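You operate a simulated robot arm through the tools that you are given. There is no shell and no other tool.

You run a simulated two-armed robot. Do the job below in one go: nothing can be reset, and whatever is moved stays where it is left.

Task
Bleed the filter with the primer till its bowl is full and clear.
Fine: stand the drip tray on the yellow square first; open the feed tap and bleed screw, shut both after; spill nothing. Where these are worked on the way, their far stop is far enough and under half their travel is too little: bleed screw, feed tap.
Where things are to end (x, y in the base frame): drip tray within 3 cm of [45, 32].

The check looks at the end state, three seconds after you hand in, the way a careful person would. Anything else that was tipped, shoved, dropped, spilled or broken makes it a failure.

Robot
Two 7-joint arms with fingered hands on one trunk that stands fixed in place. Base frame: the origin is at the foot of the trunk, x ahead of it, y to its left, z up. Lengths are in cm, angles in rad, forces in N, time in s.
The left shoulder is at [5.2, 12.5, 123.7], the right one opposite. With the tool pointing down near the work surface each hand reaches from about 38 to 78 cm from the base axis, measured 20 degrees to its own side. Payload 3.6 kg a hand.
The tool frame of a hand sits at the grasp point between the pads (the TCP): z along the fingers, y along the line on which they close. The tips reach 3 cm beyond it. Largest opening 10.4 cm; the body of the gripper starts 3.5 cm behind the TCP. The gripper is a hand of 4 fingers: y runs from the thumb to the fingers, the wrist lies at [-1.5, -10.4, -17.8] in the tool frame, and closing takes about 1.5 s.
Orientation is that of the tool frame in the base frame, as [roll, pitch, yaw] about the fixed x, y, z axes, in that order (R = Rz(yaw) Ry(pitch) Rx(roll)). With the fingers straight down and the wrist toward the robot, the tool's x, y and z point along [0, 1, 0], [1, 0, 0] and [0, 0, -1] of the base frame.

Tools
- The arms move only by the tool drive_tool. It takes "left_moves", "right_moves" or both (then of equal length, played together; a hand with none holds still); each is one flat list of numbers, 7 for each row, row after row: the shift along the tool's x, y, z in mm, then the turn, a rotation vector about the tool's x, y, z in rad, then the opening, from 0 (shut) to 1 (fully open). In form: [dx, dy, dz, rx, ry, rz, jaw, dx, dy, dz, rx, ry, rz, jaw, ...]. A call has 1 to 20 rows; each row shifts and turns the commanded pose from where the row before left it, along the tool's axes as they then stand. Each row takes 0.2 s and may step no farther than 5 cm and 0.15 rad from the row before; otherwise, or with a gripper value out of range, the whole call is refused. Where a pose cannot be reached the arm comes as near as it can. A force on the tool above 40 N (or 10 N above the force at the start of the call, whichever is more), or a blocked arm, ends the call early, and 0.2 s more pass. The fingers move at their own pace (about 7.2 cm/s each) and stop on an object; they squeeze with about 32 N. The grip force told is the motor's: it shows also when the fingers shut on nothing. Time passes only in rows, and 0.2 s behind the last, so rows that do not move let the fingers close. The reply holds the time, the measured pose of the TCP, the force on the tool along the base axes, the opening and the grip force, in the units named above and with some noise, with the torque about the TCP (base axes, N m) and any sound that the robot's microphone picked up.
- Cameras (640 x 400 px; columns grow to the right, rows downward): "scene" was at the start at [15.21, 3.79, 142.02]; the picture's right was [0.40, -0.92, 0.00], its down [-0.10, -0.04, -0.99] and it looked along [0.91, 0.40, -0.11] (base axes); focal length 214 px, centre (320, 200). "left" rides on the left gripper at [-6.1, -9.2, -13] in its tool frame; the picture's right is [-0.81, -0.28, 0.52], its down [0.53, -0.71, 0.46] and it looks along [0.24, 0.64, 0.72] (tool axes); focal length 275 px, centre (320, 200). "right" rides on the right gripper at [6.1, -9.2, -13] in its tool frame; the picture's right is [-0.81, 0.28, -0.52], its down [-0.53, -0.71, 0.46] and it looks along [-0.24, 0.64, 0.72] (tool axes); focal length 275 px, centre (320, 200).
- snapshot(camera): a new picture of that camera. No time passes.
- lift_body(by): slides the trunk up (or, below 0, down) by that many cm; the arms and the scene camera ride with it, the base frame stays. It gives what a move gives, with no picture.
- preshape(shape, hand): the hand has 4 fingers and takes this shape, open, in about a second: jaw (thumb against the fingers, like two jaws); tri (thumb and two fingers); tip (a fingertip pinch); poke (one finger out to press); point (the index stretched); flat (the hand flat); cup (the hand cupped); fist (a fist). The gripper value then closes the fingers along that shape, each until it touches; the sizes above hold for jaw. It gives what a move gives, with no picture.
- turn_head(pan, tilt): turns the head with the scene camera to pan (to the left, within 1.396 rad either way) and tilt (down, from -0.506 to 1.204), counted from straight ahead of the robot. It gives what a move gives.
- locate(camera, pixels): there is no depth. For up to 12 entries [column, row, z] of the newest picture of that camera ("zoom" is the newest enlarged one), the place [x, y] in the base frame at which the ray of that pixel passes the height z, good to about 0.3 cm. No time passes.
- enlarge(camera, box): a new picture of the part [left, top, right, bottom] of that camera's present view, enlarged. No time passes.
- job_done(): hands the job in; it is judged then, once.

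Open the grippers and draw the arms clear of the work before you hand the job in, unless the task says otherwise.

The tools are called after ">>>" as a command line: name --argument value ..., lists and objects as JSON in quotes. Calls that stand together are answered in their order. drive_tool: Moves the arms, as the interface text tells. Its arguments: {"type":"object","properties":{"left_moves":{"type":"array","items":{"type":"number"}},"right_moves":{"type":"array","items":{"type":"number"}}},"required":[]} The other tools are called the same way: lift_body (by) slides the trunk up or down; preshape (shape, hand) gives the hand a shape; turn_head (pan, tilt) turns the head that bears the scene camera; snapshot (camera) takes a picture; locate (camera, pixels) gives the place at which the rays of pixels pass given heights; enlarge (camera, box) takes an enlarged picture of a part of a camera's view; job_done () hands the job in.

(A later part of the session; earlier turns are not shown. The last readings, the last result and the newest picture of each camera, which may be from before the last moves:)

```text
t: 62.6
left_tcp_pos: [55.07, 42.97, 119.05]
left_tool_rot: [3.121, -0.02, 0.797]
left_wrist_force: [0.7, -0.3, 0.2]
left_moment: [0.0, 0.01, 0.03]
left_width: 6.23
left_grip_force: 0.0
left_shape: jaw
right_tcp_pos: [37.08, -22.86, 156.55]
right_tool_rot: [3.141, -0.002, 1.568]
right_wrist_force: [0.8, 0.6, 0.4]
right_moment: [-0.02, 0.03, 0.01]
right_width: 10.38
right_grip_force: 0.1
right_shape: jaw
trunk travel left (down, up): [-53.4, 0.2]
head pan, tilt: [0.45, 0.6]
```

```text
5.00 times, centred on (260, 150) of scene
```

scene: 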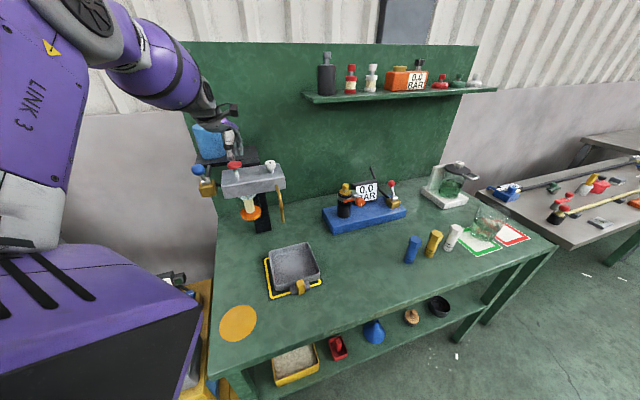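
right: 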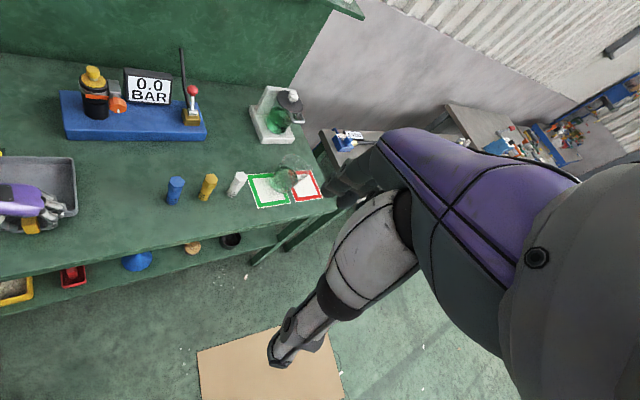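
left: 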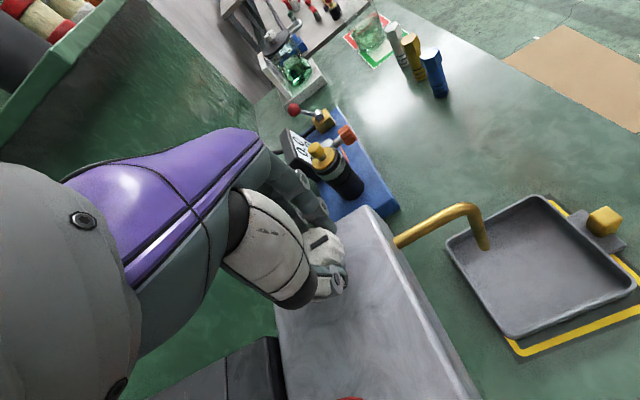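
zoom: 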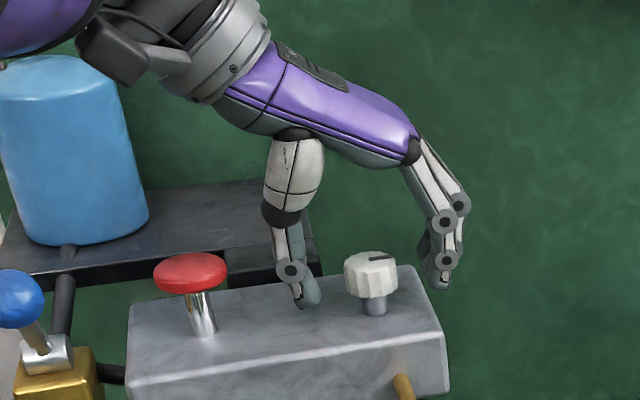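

The mark has turned ~90° in all. I do a third stroke of 0.8 rad.

>>> drive_tool --left_moves '[0, 0, 0, 0, 0, 0, 0.3, 0, 0, 0, 0, 0, 0, 0, 0, 0, 0, 0, 0, 0, 0, 0, 0, 0, 0, 0, 0, 0, 0, 0, 0, 0, 0, 0, 0, 0, 0, 0, 0, 0, -0.1, 0, 0, 0, 0, 0, 0, -0.1, 0, 0, 0, 0, 0, 0, -0.1, 0, 0, 0, 0, 0, 0, -0.1, 0, 0, 0, 0, 0, 0, -0.1, 0, 0, 0, 0, 0, 0, -0.1, 0, 0, 0, 0, 0, 0, -0.1, 0, 0, 0, 0, 0, 0, -0.1, 0]'

>>> enlarge --camera "scene" --box '[200, 110, 320, 190]'

>>> enlarge --camera "left" --box '[270, 200, 400, 300]'

```text
t: 65.4
left_tcp_pos: [54.99, 42.66, 119.2]
left_tool_rot: [3.114, 0.001, 1.599]
left_wrist_force: [-0.8, -7.9, -4.2]
left_moment: [-0.17, -0.11, -0.24]
left_width: 2.18
left_grip_force: 31.9
left_shape: jaw
right_tcp_pos: [37.02, -22.92, 156.46]
right_tool_rot: [3.141, -0.001, 1.57]
right_wrist_force: [-0.5, 1.1, -0.6]
right_moment: [0.01, 0.0, -0.01]
right_width: 10.37
right_grip_force: 0.1
right_shape: jaw
trunk travel left (down, up): [-53.4, 0.2]
head pan, tilt: [0.45, 0.6]
```

```text
5.00 times, centred on (260, 150) of scene
```

zoom: 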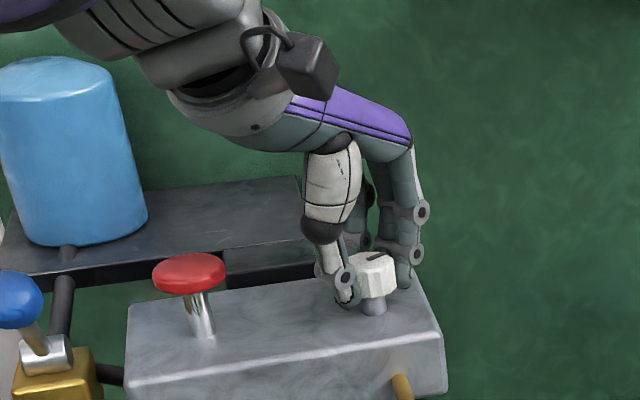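

```text
4.00 times, centred on (335, 250) of left
```

zoom: 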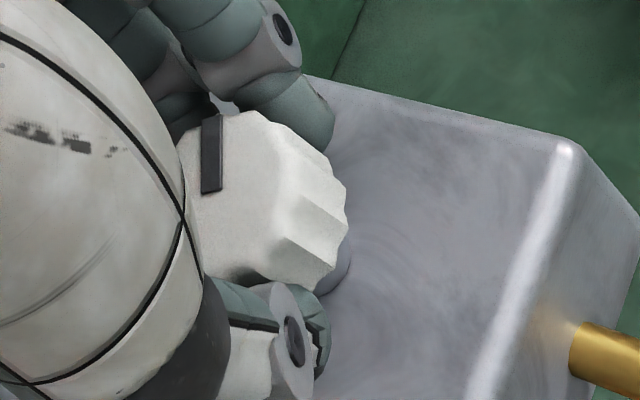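

Torque rose to 0.24 N·m and the hand slipped ~20° over the knob: it has reached its far stop (about 120° in all). I release, raise the hand and look.

>>> drive_tool --left_moves '[0, 0, 0, 0, 0, 0.03, 0.2, 0, 0, 0, 0, 0, 0, 0.6, 0, 0, 0, 0, 0, 0, 0.6, 0, 0, 0, 0, 0, 0, 0.6, 0, 0, -25, 0, 0, 0, 0.6, 0, 0, -30, 0, 0, 0, 0.6, 0, 0, -30, 0, 0, 0, 0.6]'

>>> snapshot --camera "left"

>>> enlarge --camera "scene" --box '[180, 110, 340, 230]'

```text
t: 67.0
left_tcp_pos: [54.48, 42.93, 127.51]
left_tool_rot: [3.115, -0.002, 1.571]
left_wrist_force: [-0.3, 0.3, -0.5]
left_moment: [0.0, 0.0, 0.04]
left_width: 6.21
left_grip_force: 0.1
left_shape: jaw
right_tcp_pos: [36.92, -22.86, 156.46]
right_tool_rot: [-3.14, -0.001, 1.569]
right_wrist_force: [0.2, -0.1, -0.6]
right_moment: [0.0, -0.03, 0.04]
right_width: 10.37
right_grip_force: 0.1
right_shape: jaw
trunk travel left (down, up): [-53.4, 0.2]
head pan, tilt: [0.45, 0.6]
```

```text
taken
```

left: 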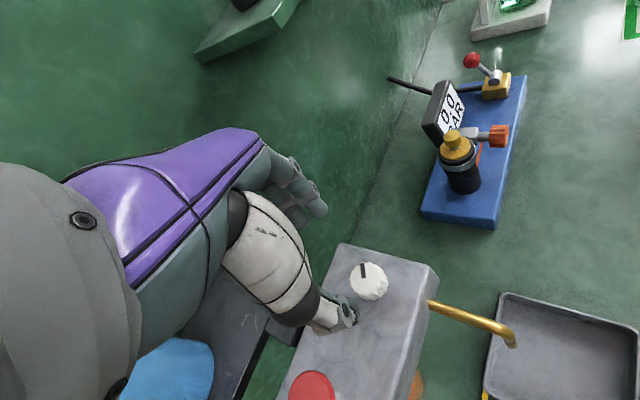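

```text
3.33 times, centred on (260, 170) of scene
```

zoom: 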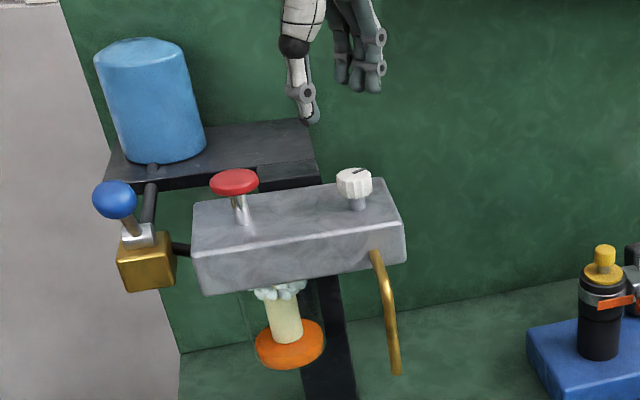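

I measure the mark's direction now: enlarge the knob in the left view and locate the mark's ends.

>>> enlarge --camera "left" --box '[328, 250, 408, 300]'

```text
8.00 times, centred on (368, 275) of left
```

zoom: 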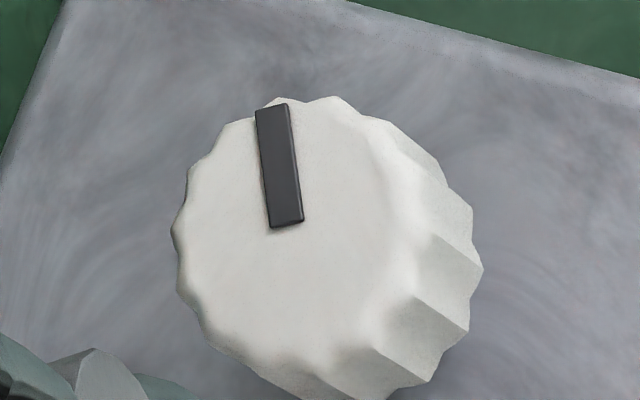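

I locate the mark's outer (272,107) and inner (287,225) ends from this zoom.

>>> locate --camera "zoom" --pixels '[[272, 107, 118.3], [287, 225, 118.3], [287, 225, 118.3], [272, 107, 118.3], [180, 240, 118], [470, 260, 117]]'

```text
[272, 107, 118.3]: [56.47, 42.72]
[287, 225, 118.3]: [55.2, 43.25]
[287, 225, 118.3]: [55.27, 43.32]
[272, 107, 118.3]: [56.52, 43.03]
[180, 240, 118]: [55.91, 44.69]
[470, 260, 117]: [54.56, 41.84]
```

The mark has turned from about -130° to -18°, i.e. ~112°, so the bleed screw is open at its stop. Now I shut the fingers and move over the red primer (48.4,50.7) at z≈127.5.

>>> drive_tool --left_moves '[20, -15, 0, 0, 0, 0, 0.3, 20, -15, 0, 0, 0, 0, 0, 20, -15, 0, 0, 0, 0, 0, 18, -16, 0, 0, 0, 0, 0, 0, 0, 0, 0, 0, 0, 0]'

>>> snapshot --camera "left"

>>> enlarge --camera "scene" --box '[180, 110, 340, 230]'

```text
t: 68.2
left_tcp_pos: [48.77, 50.73, 127.23]
left_tool_rot: [3.111, 0.0, 1.569]
left_wrist_force: [0.2, -1.4, 0.3]
left_moment: [-0.01, 0.01, 0.02]
left_width: 0.0
left_grip_force: 32.2
left_shape: jaw
right_tcp_pos: [37.12, -22.84, 156.46]
right_tool_rot: [-3.141, 0.0, 1.569]
right_wrist_force: [-0.3, -0.4, -0.1]
right_moment: [-0.03, -0.03, 0.01]
right_width: 10.38
right_grip_force: 0.0
right_shape: jaw
trunk travel left (down, up): [-53.4, 0.2]
head pan, tilt: [0.45, 0.6]
```

```text
taken
```

left: 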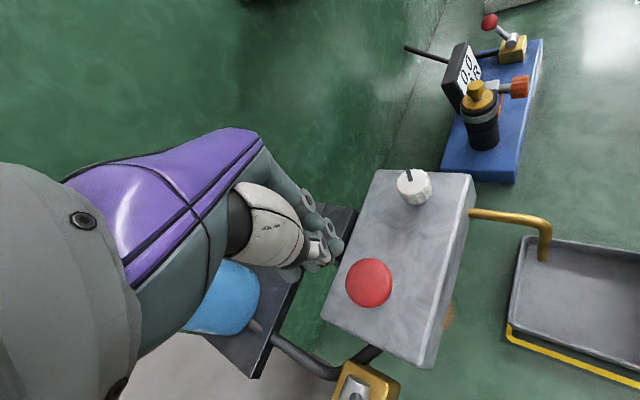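

```text
3.33 times, centred on (260, 170) of scene
```

zoom: 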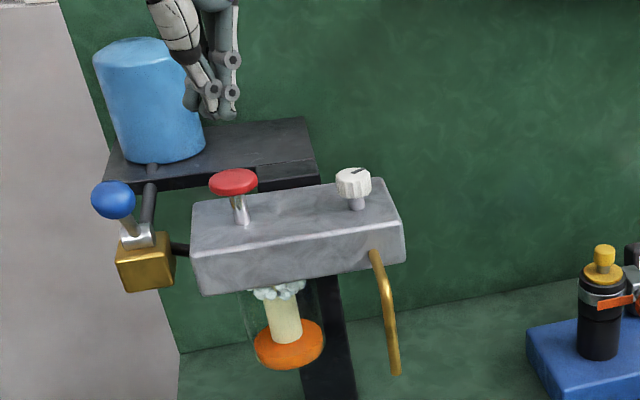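

The button is at left (369,281), 3–4 mm off the axis; I correct and descend to z≈123, then go on in fine steps.

>>> drive_tool --left_moves '[-2, -3, 20, 0, 0, 0, 0, 0, 0, 18, 0, 0, 0, 0]'

>>> drive_tool --left_moves '[0, 0, 4, 0, 0, 0, 0, 0, 0, 4, 0, 0, 0, 0]'

>>> enlarge --camera "scene" --box '[180, 110, 340, 230]'

>>> snapshot --camera "left"

```text
t: 68.8
left_tcp_pos: [48.65, 50.69, 123.51]
left_tool_rot: [3.111, -0.001, 1.569]
left_wrist_force: [-0.7, 0.3, 0.2]
left_moment: [0.0, -0.02, -0.02]
left_width: 0.0
left_grip_force: 31.8
left_shape: jaw
right_tcp_pos: [37.08, -22.89, 156.53]
right_tool_rot: [3.14, -0.002, 1.57]
right_wrist_force: [0.6, 0.1, 0.1]
right_moment: [-0.02, 0.01, -0.01]
right_width: 10.39
right_grip_force: 0.0
right_shape: jaw
trunk travel left (down, up): [-53.4, 0.2]
head pan, tilt: [0.45, 0.6]
```

```text
t: 69.4
left_tcp_pos: [48.6, 50.64, 122.81]
left_tool_rot: [3.11, -0.002, 1.57]
left_wrist_force: [-0.5, -0.2, -0.5]
left_moment: [0.01, 0.01, 0.01]
left_width: 0.0
left_grip_force: 31.8
left_shape: jaw
right_tcp_pos: [36.98, -22.99, 156.51]
right_tool_rot: [3.141, -0.003, 1.569]
right_wrist_force: [-0.5, 0.0, 0.1]
right_moment: [-0.01, -0.03, 0.0]
right_width: 10.36
right_grip_force: 0.0
right_shape: jaw
trunk travel left (down, up): [-53.4, 0.2]
head pan, tilt: [0.45, 0.6]
```

```text
3.33 times, centred on (260, 170) of scene
```

zoom: 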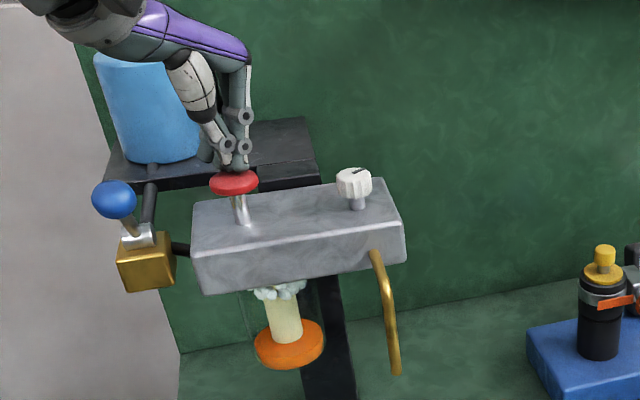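

```text
taken
```

left: 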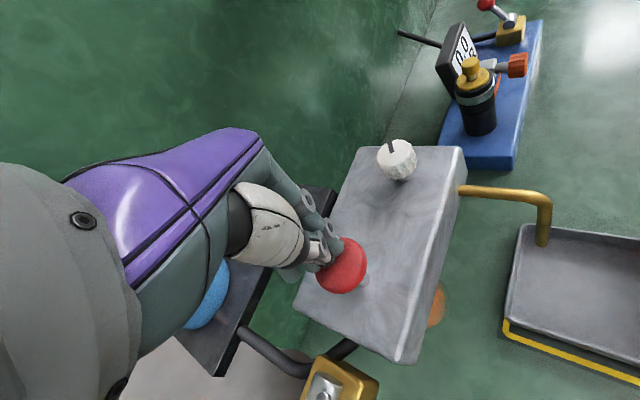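

Fingertips sit just above the button. I press down in 5 mm rows and read the force.

>>> drive_tool --left_moves '[0, 0, 5, 0, 0, 0, 0, 0, 0, 5, 0, 0, 0, 0, 0, 0, 5, 0, 0, 0, 0]'

>>> enlarge --camera "scene" --box '[180, 110, 340, 230]'

```text
t: 70.2
left_tcp_pos: [48.49, 50.65, 121.47]
left_tool_rot: [3.11, -0.003, 1.571]
left_wrist_force: [1.7, -0.9, 5.6]
left_moment: [0.02, -0.05, -0.05]
left_width: 0.01
left_grip_force: 32.1
left_shape: jaw
right_tcp_pos: [37.1, -22.93, 156.6]
right_tool_rot: [-3.141, -0.002, 1.57]
right_wrist_force: [-0.5, 0.9, -0.2]
right_moment: [-0.02, 0.02, 0.0]
right_width: 10.36
right_grip_force: 0.0
right_shape: jaw
trunk travel left (down, up): [-53.4, 0.2]
head pan, tilt: [0.45, 0.6]
```

```text
3.33 times, centred on (260, 170) of scene
```

zoom: 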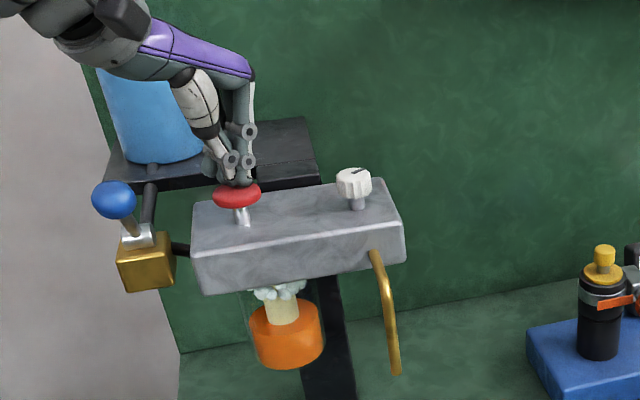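

The fuel level already rose with a partial stroke (5.6 N). I press further to find the full stroke.

>>> drive_tool --left_moves '[0, 0, 5, 0, 0, 0, 0, 0, 0, 5, 0, 0, 0, 0, 0, 0, 0, 0, 0, 0, 0]'

>>> enlarge --camera "scene" --box '[180, 110, 340, 230]'

```text
t: 71.0
left_tcp_pos: [48.54, 50.58, 120.86]
left_tool_rot: [3.099, -0.005, 1.571]
left_wrist_force: [5.1, 4.7, 27.7]
left_moment: [0.12, -0.27, 0.02]
left_width: 0.0
left_grip_force: 32.1
left_shape: jaw
right_tcp_pos: [36.76, -23.01, 156.68]
right_tool_rot: [3.138, -0.002, 1.569]
right_wrist_force: [-0.4, 0.1, -0.7]
right_moment: [-0.01, -0.02, -0.03]
right_width: 10.37
right_grip_force: 0.0
right_shape: jaw
trunk travel left (down, up): [-53.4, 0.2]
head pan, tilt: [0.45, 0.6]
```

```text
3.33 times, centred on (260, 170) of scene
```

zoom: 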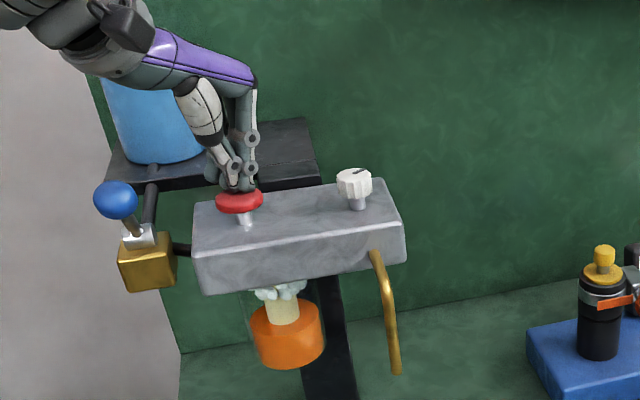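

The stroke bottoms at z≈120.9 (28 N). I release fully, then make one full stroke and look at the bowl.

>>> drive_tool --left_moves '[0, 0, -9, 0, 0, 0, 0, 0, 0, -9, 0, 0, 0, 0, 0, 0, -9, 0, 0, 0, 0, 0, 0, 0, 0, 0, 0, 0]'

>>> enlarge --camera "scene" --box '[180, 110, 340, 230]'

```text
t: 72.0
left_tcp_pos: [48.43, 50.61, 122.93]
left_tool_rot: [3.114, 0.0, 1.571]
left_wrist_force: [-0.9, 0.8, -0.2]
left_moment: [0.0, 0.0, 0.01]
left_width: 0.0
left_grip_force: 32.0
left_shape: jaw
right_tcp_pos: [37.08, -22.85, 156.52]
right_tool_rot: [3.141, -0.003, 1.57]
right_wrist_force: [-0.2, 0.0, 0.8]
right_moment: [-0.04, -0.02, 0.01]
right_width: 10.35
right_grip_force: 0.0
right_shape: jaw
trunk travel left (down, up): [-53.4, 0.2]
head pan, tilt: [0.45, 0.6]
```

```text
3.33 times, centred on (260, 170) of scene
```

zoom: 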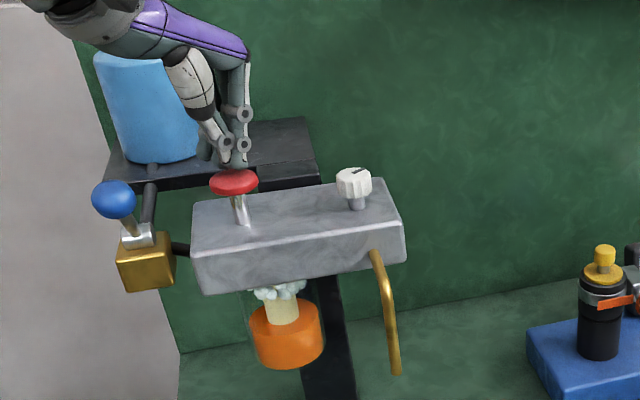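

The button sprang back; fuel stays at about mid-bowl. I do one full stroke (down and up) and look.

>>> drive_tool --left_moves '[0, 0, 7, 0, 0, 0, 0, 0, 0, 7, 0, 0, 0, 0, 0, 0, 7, 0, 0, 0, 0, 0, 0, 0, 0, 0, 0, 0, 0, 0, -7, 0, 0, 0, 0, 0, 0, -7, 0, 0, 0, 0, 0, 0, -8, 0, 0, 0, 0, 0, 0, 0, 0, 0, 0, 0]'

>>> enlarge --camera "scene" --box '[180, 110, 340, 230]'

```text
t: 73.8
left_tcp_pos: [48.54, 50.62, 123.12]
left_tool_rot: [3.113, -0.001, 1.571]
left_wrist_force: [-0.1, -0.2, -0.5]
left_moment: [0.02, 0.01, -0.01]
left_width: 0.01
left_grip_force: 31.9
left_shape: jaw
right_tcp_pos: [36.96, -22.92, 156.56]
right_tool_rot: [-3.142, -0.001, 1.57]
right_wrist_force: [-0.2, -0.1, -0.1]
right_moment: [0.01, -0.05, -0.02]
right_width: 10.36
right_grip_force: 0.1
right_shape: jaw
trunk travel left (down, up): [-53.4, 0.2]
head pan, tilt: [0.45, 0.6]
```

```text
3.33 times, centred on (260, 170) of scene
```

zoom: 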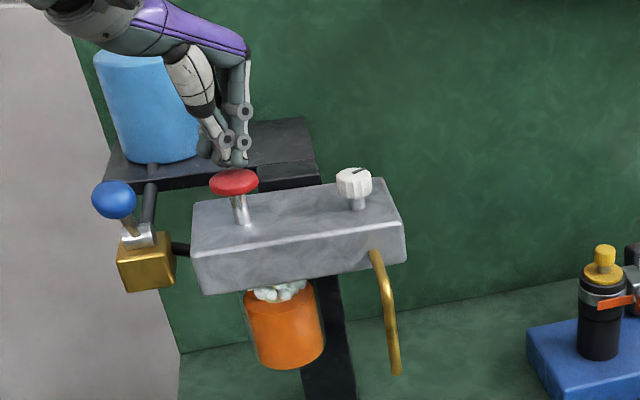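

The bowl is now nearly full, with foam on top. One more stroke, then I check bowl, pipe and tray.

>>> drive_tool --left_moves '[0, 0, 7, 0, 0, 0, 0, 0, 0, 8, 0, 0, 0, 0, 0, 0, 8, 0, 0, 0, 0, 0, 0, 0, 0, 0, 0, 0, 0, 0, -7, 0, 0, 0, 0, 0, 0, -8, 0, 0, 0, 0, 0, 0, -8, 0, 0, 0, 0, 0, 0, 0, 0, 0, 0, 0]'

>>> enlarge --camera "scene" --box '[180, 110, 340, 230]'

>>> enlarge --camera "scene" --box '[230, 190, 350, 300]'

```text
t: 75.6
left_tcp_pos: [48.34, 50.44, 123.15]
left_tool_rot: [3.113, 0.001, 1.569]
left_wrist_force: [0.8, 0.2, -0.3]
left_moment: [0.0, -0.04, -0.01]
left_width: 0.02
left_grip_force: 32.2
left_shape: jaw
right_tcp_pos: [37.04, -22.88, 156.44]
right_tool_rot: [-3.14, -0.001, 1.569]
right_wrist_force: [-0.1, 0.5, -0.1]
right_moment: [-0.01, 0.02, 0.02]
right_width: 10.37
right_grip_force: 0.1
right_shape: jaw
trunk travel left (down, up): [-53.4, 0.2]
head pan, tilt: [0.45, 0.6]
```

```text
3.33 times, centred on (260, 170) of scene
```

zoom: 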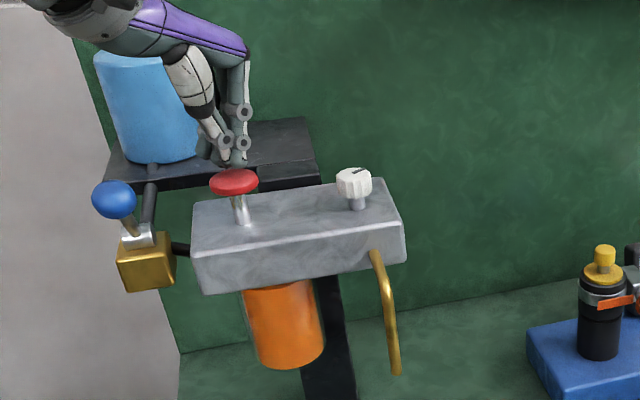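

```text
3.64 times, centred on (290, 245) of scene
```

zoom: 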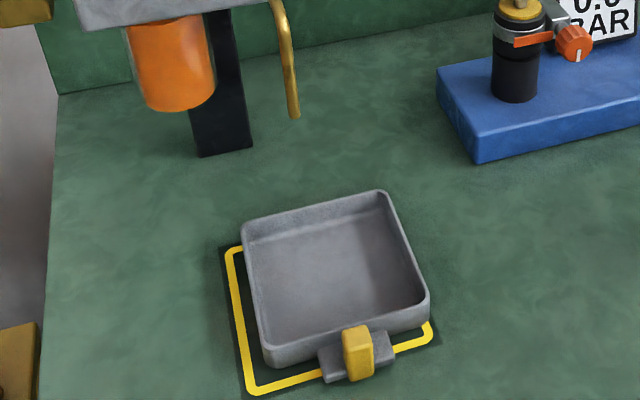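

The bowl now looks full with no foam. I enlarge it closely to check for remaining bubbles or an air gap.

>>> enlarge --camera "scene" --box '[238, 185, 290, 225]'

>>> snapshot --camera "left"

```text
10.00 times, centred on (264, 205) of scene
```

zoom: 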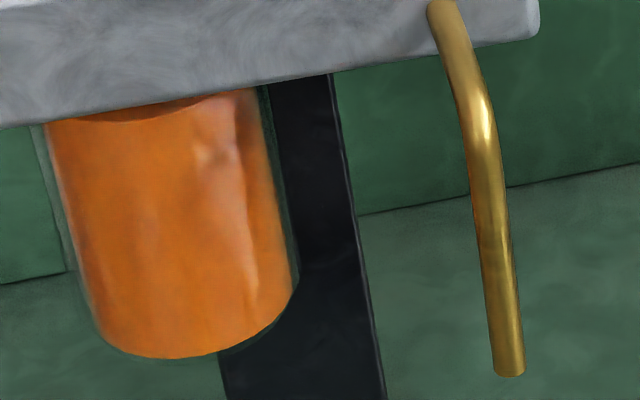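

```text
taken
```

left: 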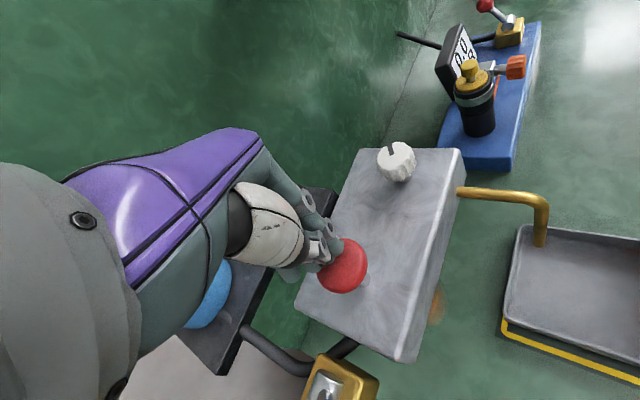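

A thin darker surface ellipse at the top (zoom 100–205, 105–120) suggests a small gap, and nothing has come out of the bleed yet. I press one more stroke slowly, stopping partway to watch the bowl, pipe and tray.

>>> drive_tool --left_moves '[0, 0, 5, 0, 0, 0, 0, 0, 0, 5, 0, 0, 0, 0, 0, 0, 4, 0, 0, 0, 0]'

>>> enlarge --camera "scene" --box '[238, 185, 290, 225]'

>>> enlarge --camera "scene" --box '[230, 190, 350, 300]'

```text
t: 76.4
left_tcp_pos: [48.56, 50.65, 121.66]
left_tool_rot: [3.11, 0.001, 1.569]
left_wrist_force: [-0.6, -0.6, 3.7]
left_moment: [0.01, 0.01, -0.02]
left_width: 0.0
left_grip_force: 32.0
left_shape: jaw
right_tcp_pos: [36.97, -22.81, 156.54]
right_tool_rot: [-3.142, -0.002, 1.568]
right_wrist_force: [0.4, 0.3, -0.4]
right_moment: [-0.04, 0.02, 0.0]
right_width: 10.41
right_grip_force: 0.0
right_shape: jaw
trunk travel left (down, up): [-53.4, 0.2]
head pan, tilt: [0.45, 0.6]
```

```text
10.00 times, centred on (264, 205) of scene
```

zoom: 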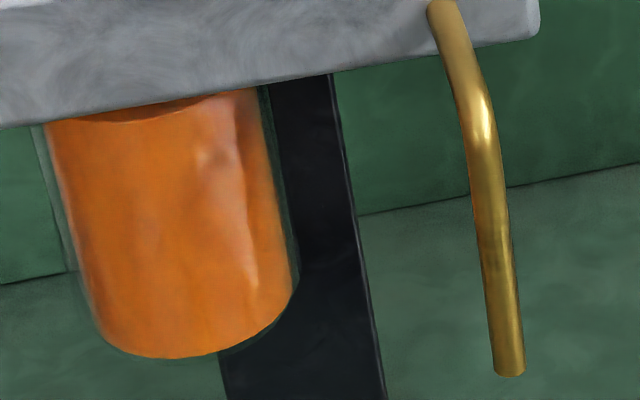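

```text
3.64 times, centred on (290, 245) of scene
```

zoom: 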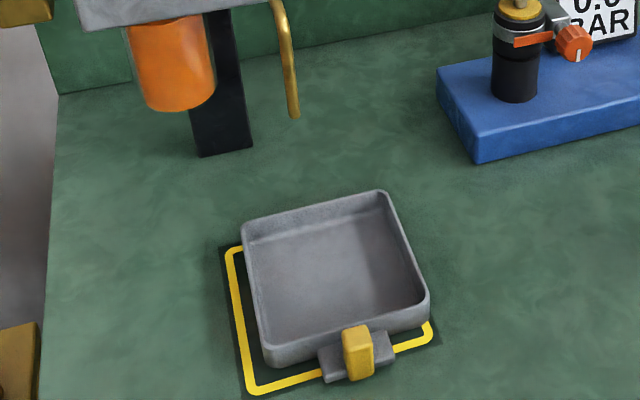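

No visible change yet at 121.66. I press to the bottom.

>>> drive_tool --left_moves '[0, 0, 4, 0, 0, 0, 0, 0, 0, 4, 0, 0, 0, 0, 0, 0, 0, 0, 0, 0, 0]'

>>> enlarge --camera "scene" --box '[238, 185, 290, 225]'

>>> enlarge --camera "scene" --box '[230, 190, 350, 300]'

```text
t: 77.2
left_tcp_pos: [48.53, 50.64, 120.95]
left_tool_rot: [3.111, -0.002, 1.569]
left_wrist_force: [1.9, 1.0, 5.5]
left_moment: [0.07, -0.03, 0.01]
left_width: 0.0
left_grip_force: 32.2
left_shape: jaw
right_tcp_pos: [36.89, -22.97, 156.55]
right_tool_rot: [3.141, -0.001, 1.57]
right_wrist_force: [-0.5, 0.7, -0.5]
right_moment: [0.0, 0.0, 0.02]
right_width: 10.36
right_grip_force: 0.0
right_shape: jaw
trunk travel left (down, up): [-53.4, 0.2]
head pan, tilt: [0.45, 0.6]
```

```text
10.00 times, centred on (264, 205) of scene
```

zoom: 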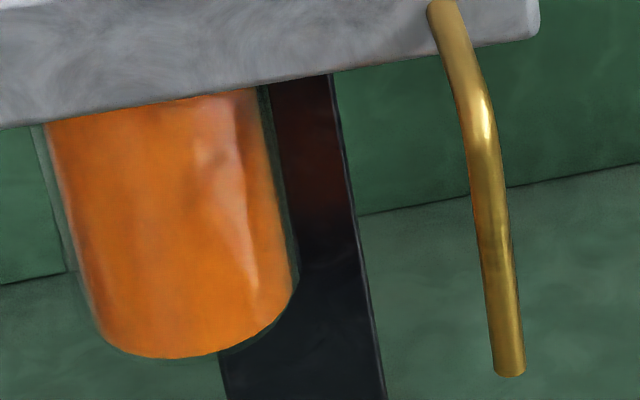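

```text
3.64 times, centred on (290, 245) of scene
```

zoom: 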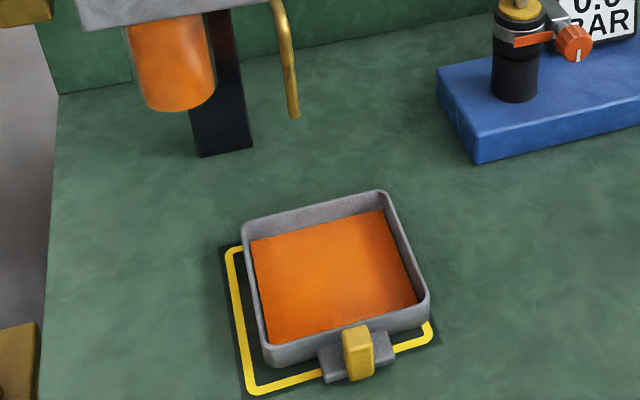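

Now the bowl is filled right to the head with no gap or foam, and the excess went into the tray with nothing spilled. I let the primer back up and rise clear.

>>> drive_tool --left_moves '[0, 0, -6, 0, 0, 0, 0, 0, 0, -8, 0, 0, 0, 0, 0, 0, -12, 0, 0, 0, 0, 0, 0, -25, 0, 0, 0, 0, 0, 0, -25, 0, 0, 0, 0]'

>>> enlarge --camera "scene" --box '[180, 110, 340, 230]'

>>> enlarge --camera "scene" --box '[230, 190, 350, 300]'

```text
t: 78.4
left_tcp_pos: [48.28, 50.6, 128.65]
left_tool_rot: [3.113, 0.001, 1.571]
left_wrist_force: [0.2, 0.5, 0.7]
left_moment: [0.02, 0.04, 0.01]
left_width: 0.0
left_grip_force: 32.2
left_shape: jaw
right_tcp_pos: [36.96, -22.85, 156.54]
right_tool_rot: [3.14, 0.0, 1.569]
right_wrist_force: [0.0, 0.2, 0.0]
right_moment: [-0.01, 0.0, -0.02]
right_width: 10.36
right_grip_force: 0.1
right_shape: jaw
trunk travel left (down, up): [-53.4, 0.2]
head pan, tilt: [0.45, 0.6]
```

```text
3.33 times, centred on (260, 170) of scene
```

zoom: 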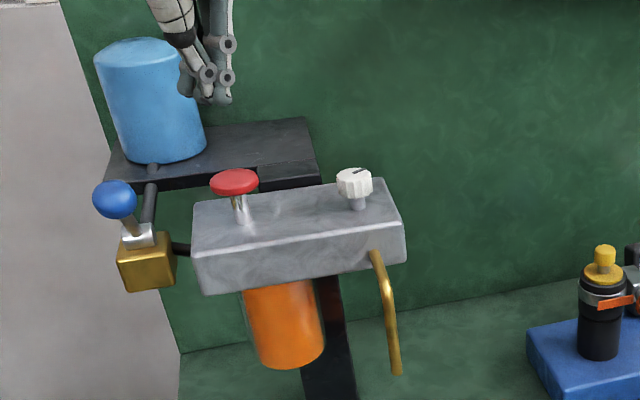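

```text
3.64 times, centred on (290, 245) of scene
```

zoom: 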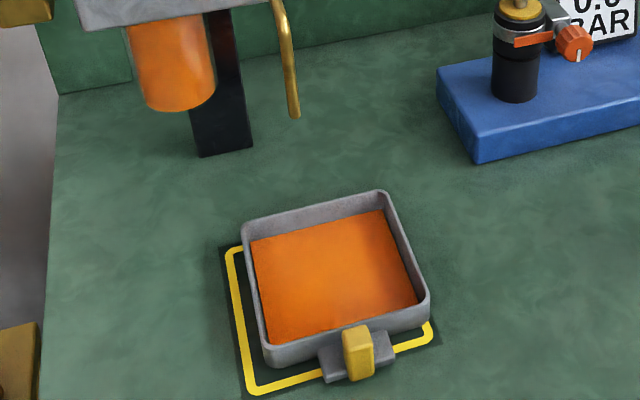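

The bowl stays full and the tray holds the excess. Next I shut the bleed screw: move over the knob (54.9,43.05) with the hand opened 6 cm.

>>> drive_tool --left_moves '[-25, 22, 0, 0, 0, 0, 0.6, -25, 22, 0, 0, 0, 0, 0.6, -25, 22, 0, 0, 0, 0, 0.6, 0, 0, 0, 0, 0, 0, 0.6]'

>>> snapshot --camera "left"

>>> enlarge --camera "scene" --box '[200, 130, 320, 200]'

```text
t: 79.4
left_tcp_pos: [54.89, 42.93, 128.64]
left_tool_rot: [3.111, 0.0, 1.569]
left_wrist_force: [-0.9, 0.4, 0.4]
left_moment: [0.0, -0.01, 0.02]
left_width: 6.17
left_grip_force: 0.0
left_shape: jaw
right_tcp_pos: [36.92, -22.91, 156.58]
right_tool_rot: [-3.141, -0.001, 1.569]
right_wrist_force: [0.5, 0.7, 0.1]
right_moment: [-0.04, -0.02, -0.02]
right_width: 10.38
right_grip_force: 0.1
right_shape: jaw
trunk travel left (down, up): [-53.4, 0.2]
head pan, tilt: [0.45, 0.6]
```

```text
taken
```

left: 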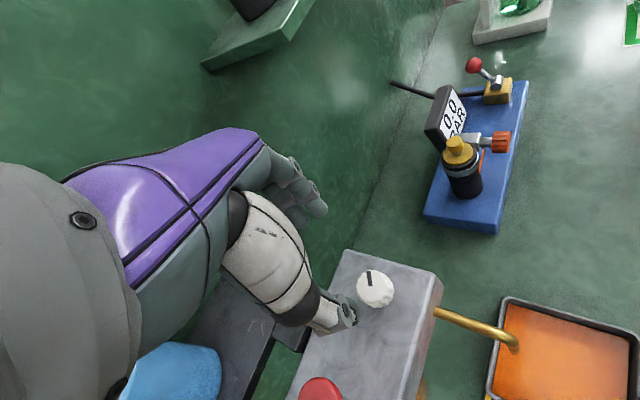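

```text
5.33 times, centred on (260, 165) of scene
```

zoom: 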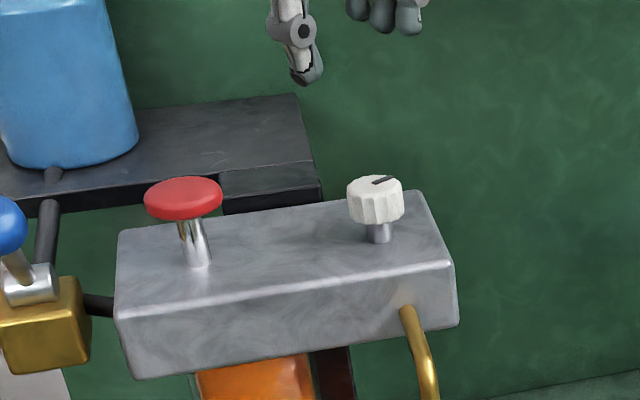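

The knob is at left (375,289); descending along the slightly tilted tool axis drifts +3 mm in x, so I correct -3 mm in tool y while descending to z≈119.2.

>>> drive_tool --left_moves '[0, -2, 30, 0, 0, 0, 0.6, 0, -1, 30, 0, 0, 0, 0.6, 0, 0, 22, 0, 0, 0, 0.6, 0, 0, 12, 0, 0, 0, 0.6]'

>>> enlarge --camera "left" --box '[270, 200, 400, 300]'

>>> enlarge --camera "scene" --box '[200, 110, 320, 190]'

```text
t: 80.4
left_tcp_pos: [55.01, 43.0, 119.29]
left_tool_rot: [3.111, 0.001, 1.569]
left_wrist_force: [0.2, -0.9, 0.1]
left_moment: [0.0, 0.0, -0.01]
left_width: 6.22
left_grip_force: 0.1
left_shape: jaw
right_tcp_pos: [36.98, -22.8, 156.51]
right_tool_rot: [3.141, -0.003, 1.568]
right_wrist_force: [0.8, -0.6, 0.4]
right_moment: [-0.01, 0.04, 0.03]
right_width: 10.36
right_grip_force: 0.0
right_shape: jaw
trunk travel left (down, up): [-53.4, 0.2]
head pan, tilt: [0.45, 0.6]
```

```text
4.00 times, centred on (335, 250) of left
```

zoom: 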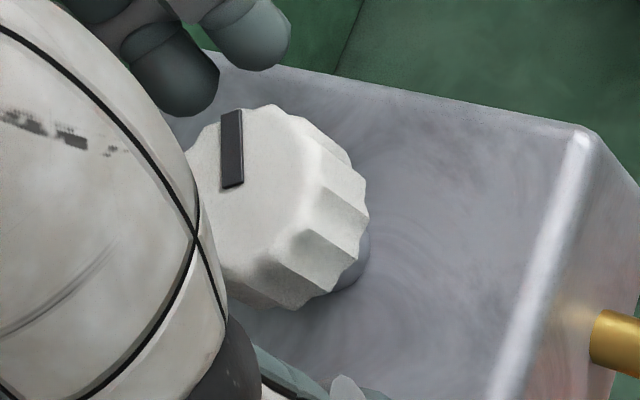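

```text
5.00 times, centred on (260, 150) of scene
```

zoom: 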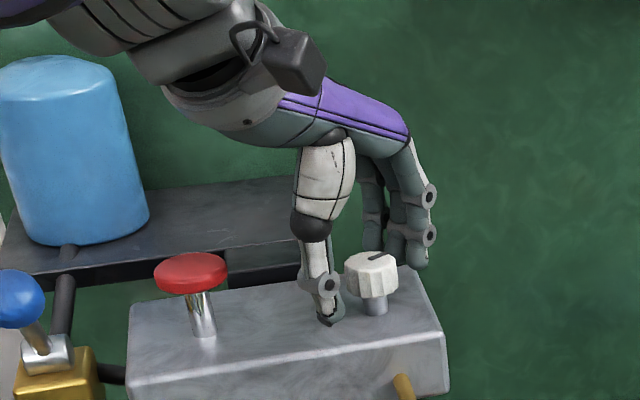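

Thumb and fingers straddle the knob again. I grip and turn clockwise 0.8 rad.

>>> drive_tool --left_moves '[0, 0, 0, 0, 0, 0, 0.3, 0, 0, 0, 0, 0, 0, 0, 0, 0, 0, 0, 0, 0, 0, 0, 0, 0, 0, 0, 0, 0, 0, 0, 0, 0, 0, 0, 0, 0, 0, 0, 0, 0, 0.1, 0, 0, 0, 0, 0, 0, 0.1, 0, 0, 0, 0, 0, 0, 0.1, 0, 0, 0, 0, 0, 0, 0.1, 0, 0, 0, 0, 0, 0, 0.1, 0, 0, 0, 0, 0, 0, 0.1, 0, 0, 0, 0, 0, 0, 0.1, 0, 0, 0, 0, 0, 0, 0.1, 0]'

>>> enlarge --camera "scene" --box '[200, 110, 320, 190]'

```text
t: 83.2
left_tcp_pos: [54.9, 43.19, 119.36]
left_tool_rot: [3.121, -0.022, 0.768]
left_wrist_force: [-1.2, 3.3, -4.4]
left_moment: [0.05, 0.0, 0.02]
left_width: 2.24
left_grip_force: 31.8
left_shape: jaw
right_tcp_pos: [37.03, -22.77, 156.41]
right_tool_rot: [-3.141, 0.0, 1.57]
right_wrist_force: [-0.1, -0.1, -0.2]
right_moment: [-0.01, -0.02, -0.03]
right_width: 10.38
right_grip_force: 0.0
right_shape: jaw
trunk travel left (down, up): [-53.4, 0.2]
head pan, tilt: [0.45, 0.6]
```

```text
5.00 times, centred on (260, 150) of scene
```

zoom: 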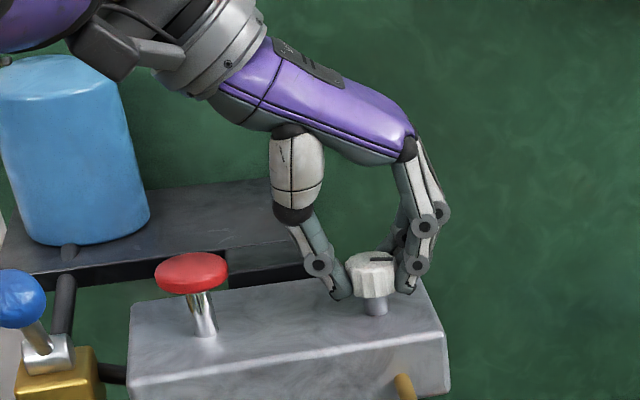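

The mark is turning back. I open, swing counter-clockwise 0.8 rad, and regrip for the next clockwise stroke.

>>> drive_tool --left_moves '[0, 0, 0, 0, 0, 0, 0.3, 0, 0, 0, 0, 0, 0, 0.6, 0, 0, 0, 0, 0, 0, 0.6, 0, 0, 0, 0, 0, 0, 0.6, 0, 0, 0, 0, 0, -0.135, 0.6, 0, 0, 0, 0, 0, -0.135, 0.6, 0, 0, 0, 0, 0, -0.135, 0.6, 0, 0, 0, 0, 0, -0.135, 0.6, 0, 0, 0, 0, 0, -0.135, 0.6, 0, 0, 0, 0, 0, -0.135, 0.6]'

>>> enlarge --camera "left" --box '[270, 200, 400, 300]'

```text
t: 85.4
left_tcp_pos: [54.87, 43.18, 119.32]
left_tool_rot: [3.109, -0.001, 1.581]
left_wrist_force: [0.1, 0.1, -0.8]
left_moment: [0.05, 0.01, 0.01]
left_width: 6.22
left_grip_force: 0.0
left_shape: jaw
right_tcp_pos: [36.94, -22.86, 156.56]
right_tool_rot: [-3.142, -0.002, 1.569]
right_wrist_force: [0.4, -0.3, 0.5]
right_moment: [0.02, 0.02, 0.0]
right_width: 10.36
right_grip_force: 0.1
right_shape: jaw
trunk travel left (down, up): [-53.4, 0.2]
head pan, tilt: [0.45, 0.6]
```

```text
4.00 times, centred on (335, 250) of left
```

zoom: 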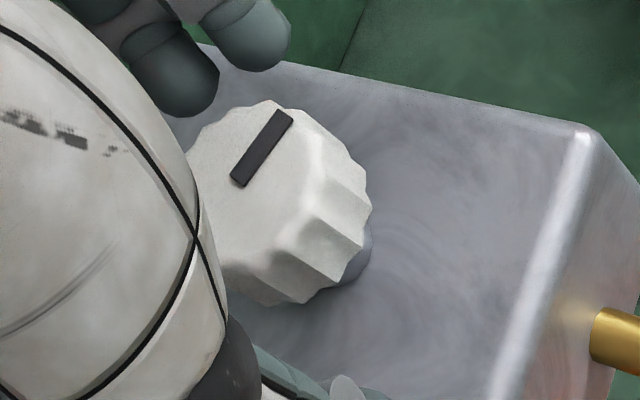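

The mark has turned back some ~40°. Second clockwise stroke.

>>> drive_tool --left_moves '[0, 0, 0, 0, 0, 0, 0.3, 0, 0, 0, 0, 0, 0, 0, 0, 0, 0, 0, 0, 0, 0, 0, 0, 0, 0, 0, 0, 0, 0, 0, 0, 0, 0, 0, 0, 0, 0, 0, 0, 0, 0.1, 0, 0, 0, 0, 0, 0, 0.1, 0, 0, 0, 0, 0, 0, 0.1, 0, 0, 0, 0, 0, 0, 0.1, 0, 0, 0, 0, 0, 0, 0.1, 0, 0, 0, 0, 0, 0, 0.1, 0, 0, 0, 0, 0, 0, 0.1, 0, 0, 0, 0, 0, 0, 0.1, 0]'

>>> enlarge --camera "scene" --box '[200, 110, 320, 190]'

>>> drive_tool --left_moves '[0, 0, 0, 0, 0, 0, 0.3, 0, 0, 0, 0, 0, 0, 0.6, 0, 0, 0, 0, 0, 0, 0.6, 0, 0, 0, 0, 0, 0, 0.6, 0, 0, 0, 0, 0, -0.135, 0.6, 0, 0, 0, 0, 0, -0.135, 0.6, 0, 0, 0, 0, 0, -0.135, 0.6, 0, 0, 0, 0, 0, -0.135, 0.6, 0, 0, 0, 0, 0, -0.135, 0.6, 0, 0, 0, 0, 0, -0.135, 0.6]'

>>> enlarge --camera "left" --box '[270, 200, 400, 300]'

```text
t: 88.2
left_tcp_pos: [54.91, 43.19, 119.36]
left_tool_rot: [3.12, -0.024, 0.778]
left_wrist_force: [-4.2, 6.1, 1.4]
left_moment: [0.08, 0.1, 0.04]
left_width: 2.28
left_grip_force: 31.3
left_shape: jaw
right_tcp_pos: [37.01, -22.67, 156.56]
right_tool_rot: [3.14, 0.0, 1.569]
right_wrist_force: [0.3, -0.9, 0.4]
right_moment: [-0.01, -0.01, -0.01]
right_width: 10.36
right_grip_force: 0.1
right_shape: jaw
trunk travel left (down, up): [-53.4, 0.2]
head pan, tilt: [0.45, 0.6]
```

```text
5.00 times, centred on (260, 150) of scene
```

zoom: 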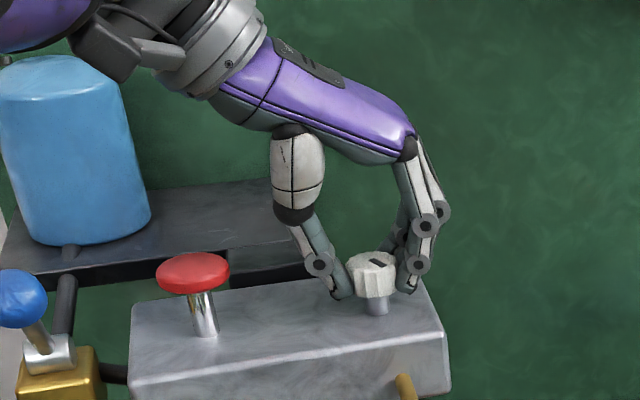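

```text
t: 90.4
left_tcp_pos: [54.85, 43.11, 119.36]
left_tool_rot: [3.111, -0.001, 1.591]
left_wrist_force: [-0.7, 0.2, 0.6]
left_moment: [0.0, -0.03, 0.01]
left_width: 6.19
left_grip_force: 0.0
left_shape: jaw
right_tcp_pos: [37.08, -22.87, 156.6]
right_tool_rot: [3.14, -0.003, 1.569]
right_wrist_force: [0.3, 0.3, 0.2]
right_moment: [-0.02, -0.03, 0.01]
right_width: 10.38
right_grip_force: 0.0
right_shape: jaw
trunk travel left (down, up): [-53.4, 0.2]
head pan, tilt: [0.45, 0.6]
```

```text
4.00 times, centred on (335, 250) of left
```

zoom: 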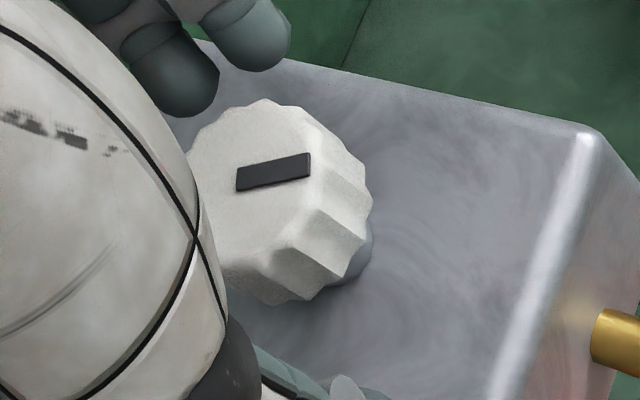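

Third clockwise stroke, expecting the closing stop partway.

>>> drive_tool --left_moves '[0, 0, 0, 0, 0, 0, 0.3, 0, 0, 0, 0, 0, 0, 0, 0, 0, 0, 0, 0, 0, 0, 0, 0, 0, 0, 0, 0, 0, 0, 0, 0, 0, 0, 0, 0, 0, 0, 0, 0, 0, 0.1, 0, 0, 0, 0, 0, 0, 0.1, 0, 0, 0, 0, 0, 0, 0.1, 0, 0, 0, 0, 0, 0, 0.1, 0, 0, 0, 0, 0, 0, 0.1, 0, 0, 0, 0, 0, 0, 0.1, 0, 0, 0, 0, 0, 0, 0.1, 0, 0, 0, 0, 0, 0, 0.1, 0]'

>>> enlarge --camera "scene" --box '[200, 110, 320, 190]'

>>> enlarge --camera "left" --box '[270, 200, 400, 300]'

```text
t: 93.2
left_tcp_pos: [55.07, 43.35, 119.34]
left_tool_rot: [3.119, -0.023, 0.791]
left_wrist_force: [7.2, 11.5, -0.2]
left_moment: [0.23, -0.12, 0.31]
left_width: 2.22
left_grip_force: 31.9
left_shape: jaw
right_tcp_pos: [37.18, -22.56, 156.5]
right_tool_rot: [3.14, 0.0, 1.57]
right_wrist_force: [0.1, 0.0, -0.7]
right_moment: [0.0, -0.02, -0.01]
right_width: 10.36
right_grip_force: 0.1
right_shape: jaw
trunk travel left (down, up): [-53.4, 0.2]
head pan, tilt: [0.45, 0.6]
```

```text
5.00 times, centred on (260, 150) of scene
```

zoom: 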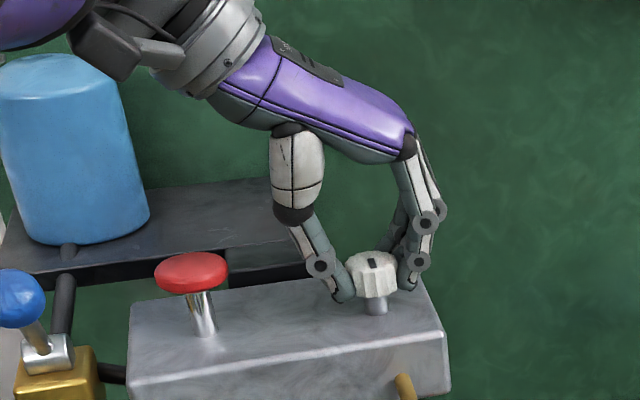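

```text
4.00 times, centred on (335, 250) of left
```

zoom: 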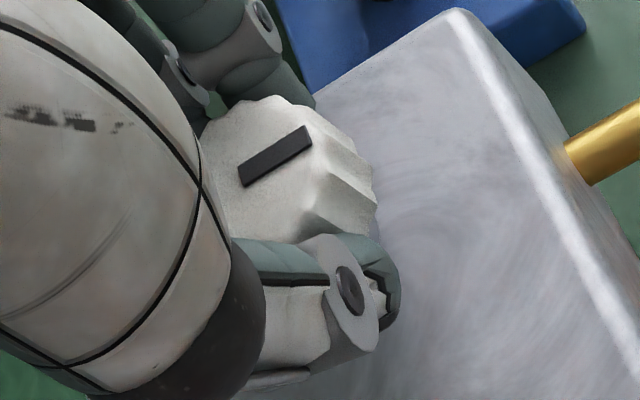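

Torque reached 0.31 N·m with the mark back at its starting direction (scene 377,262, pointing to the front): the bleed screw is shut. I release and rise.

>>> drive_tool --left_moves '[0, 0, 0, 0, 0, -0.03, 0.2, 0, 0, 0, 0, 0, 0, 0.6, 0, 0, 0, 0, 0, 0, 0.6, 0, 0, 0, 0, 0, 0, 0.6, 0, 0, -25, 0, 0, 0, 0.6, 0, 0, -30, 0, 0, 0, 0.6, 0, 0, -30, 0, 0, 0, 0.6]'

>>> enlarge --camera "scene" --box '[180, 110, 340, 230]'

>>> enlarge --camera "scene" --box '[250, 140, 290, 170]'

>>> snapshot --camera "left"

```text
t: 94.8
left_tcp_pos: [54.47, 43.01, 127.89]
left_tool_rot: [3.119, -0.02, 0.819]
left_wrist_force: [0.3, 0.1, -0.9]
left_moment: [-0.02, -0.03, 0.02]
left_width: 6.22
left_grip_force: 0.1
left_shape: jaw
right_tcp_pos: [36.98, -22.98, 156.5]
right_tool_rot: [3.141, -0.001, 1.569]
right_wrist_force: [-0.3, -0.4, 0.7]
right_moment: [0.0, -0.01, 0.0]
right_width: 10.38
right_grip_force: 0.1
right_shape: jaw
trunk travel left (down, up): [-53.4, 0.2]
head pan, tilt: [0.45, 0.6]
```

```text
3.33 times, centred on (260, 170) of scene
```

zoom: 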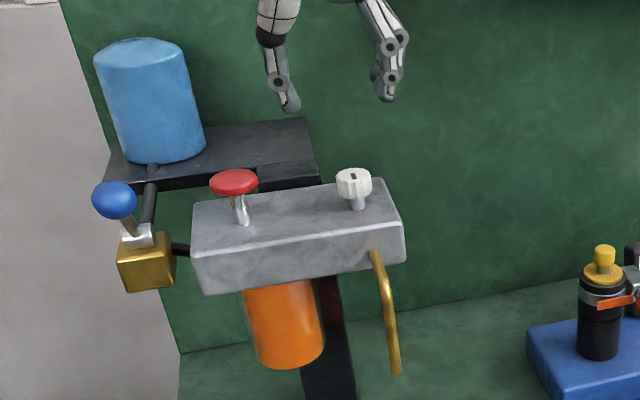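

```text
13.33 times, centred on (270, 155) of scene
```

zoom: 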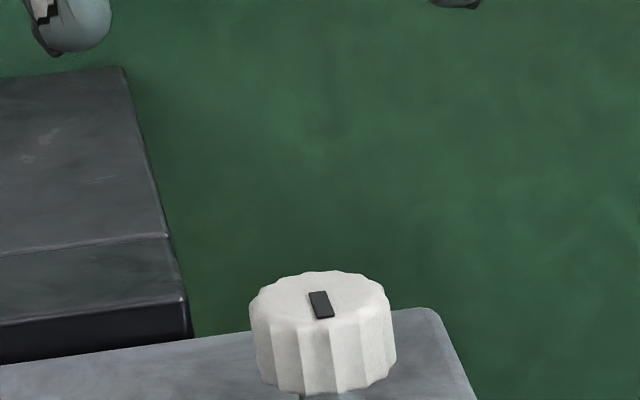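

```text
taken
```

left: 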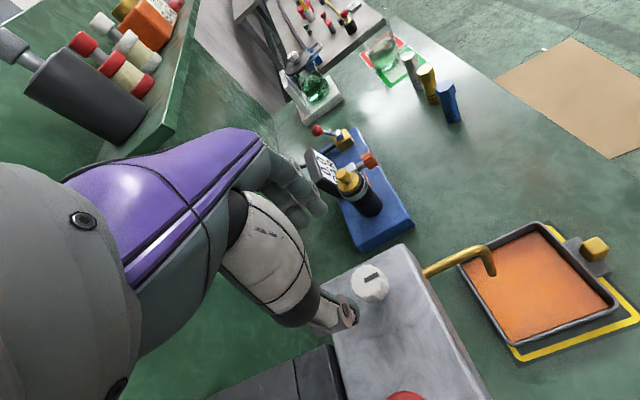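

The mark seems slightly tilted compared with its start; I measure its direction via the left camera.

>>> enlarge --camera "left" --box '[330, 255, 410, 305]'

```text
8.00 times, centred on (370, 280) of left
```

zoom: 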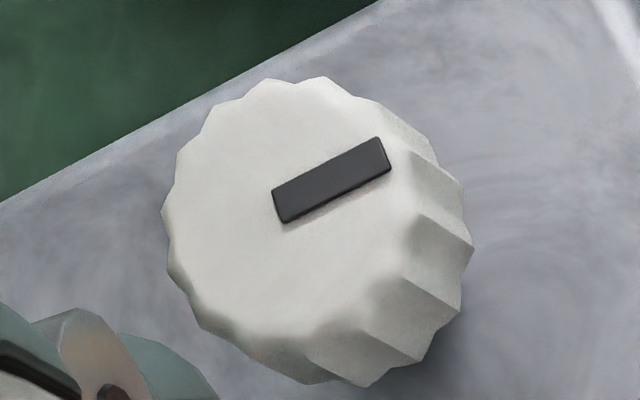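

I locate the mark's inner (279,206) and outer (384,155) ends.

>>> locate --camera "zoom" --pixels '[[279, 206, 118.3], [384, 155, 118.3], [279, 206, 118.3], [384, 155, 118.3], [279, 206, 118.3], [384, 155, 118.3]]'

```text
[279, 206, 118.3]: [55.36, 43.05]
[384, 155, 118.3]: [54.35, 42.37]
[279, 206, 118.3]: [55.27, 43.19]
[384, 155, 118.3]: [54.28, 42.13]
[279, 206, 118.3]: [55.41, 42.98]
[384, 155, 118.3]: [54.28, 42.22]
```

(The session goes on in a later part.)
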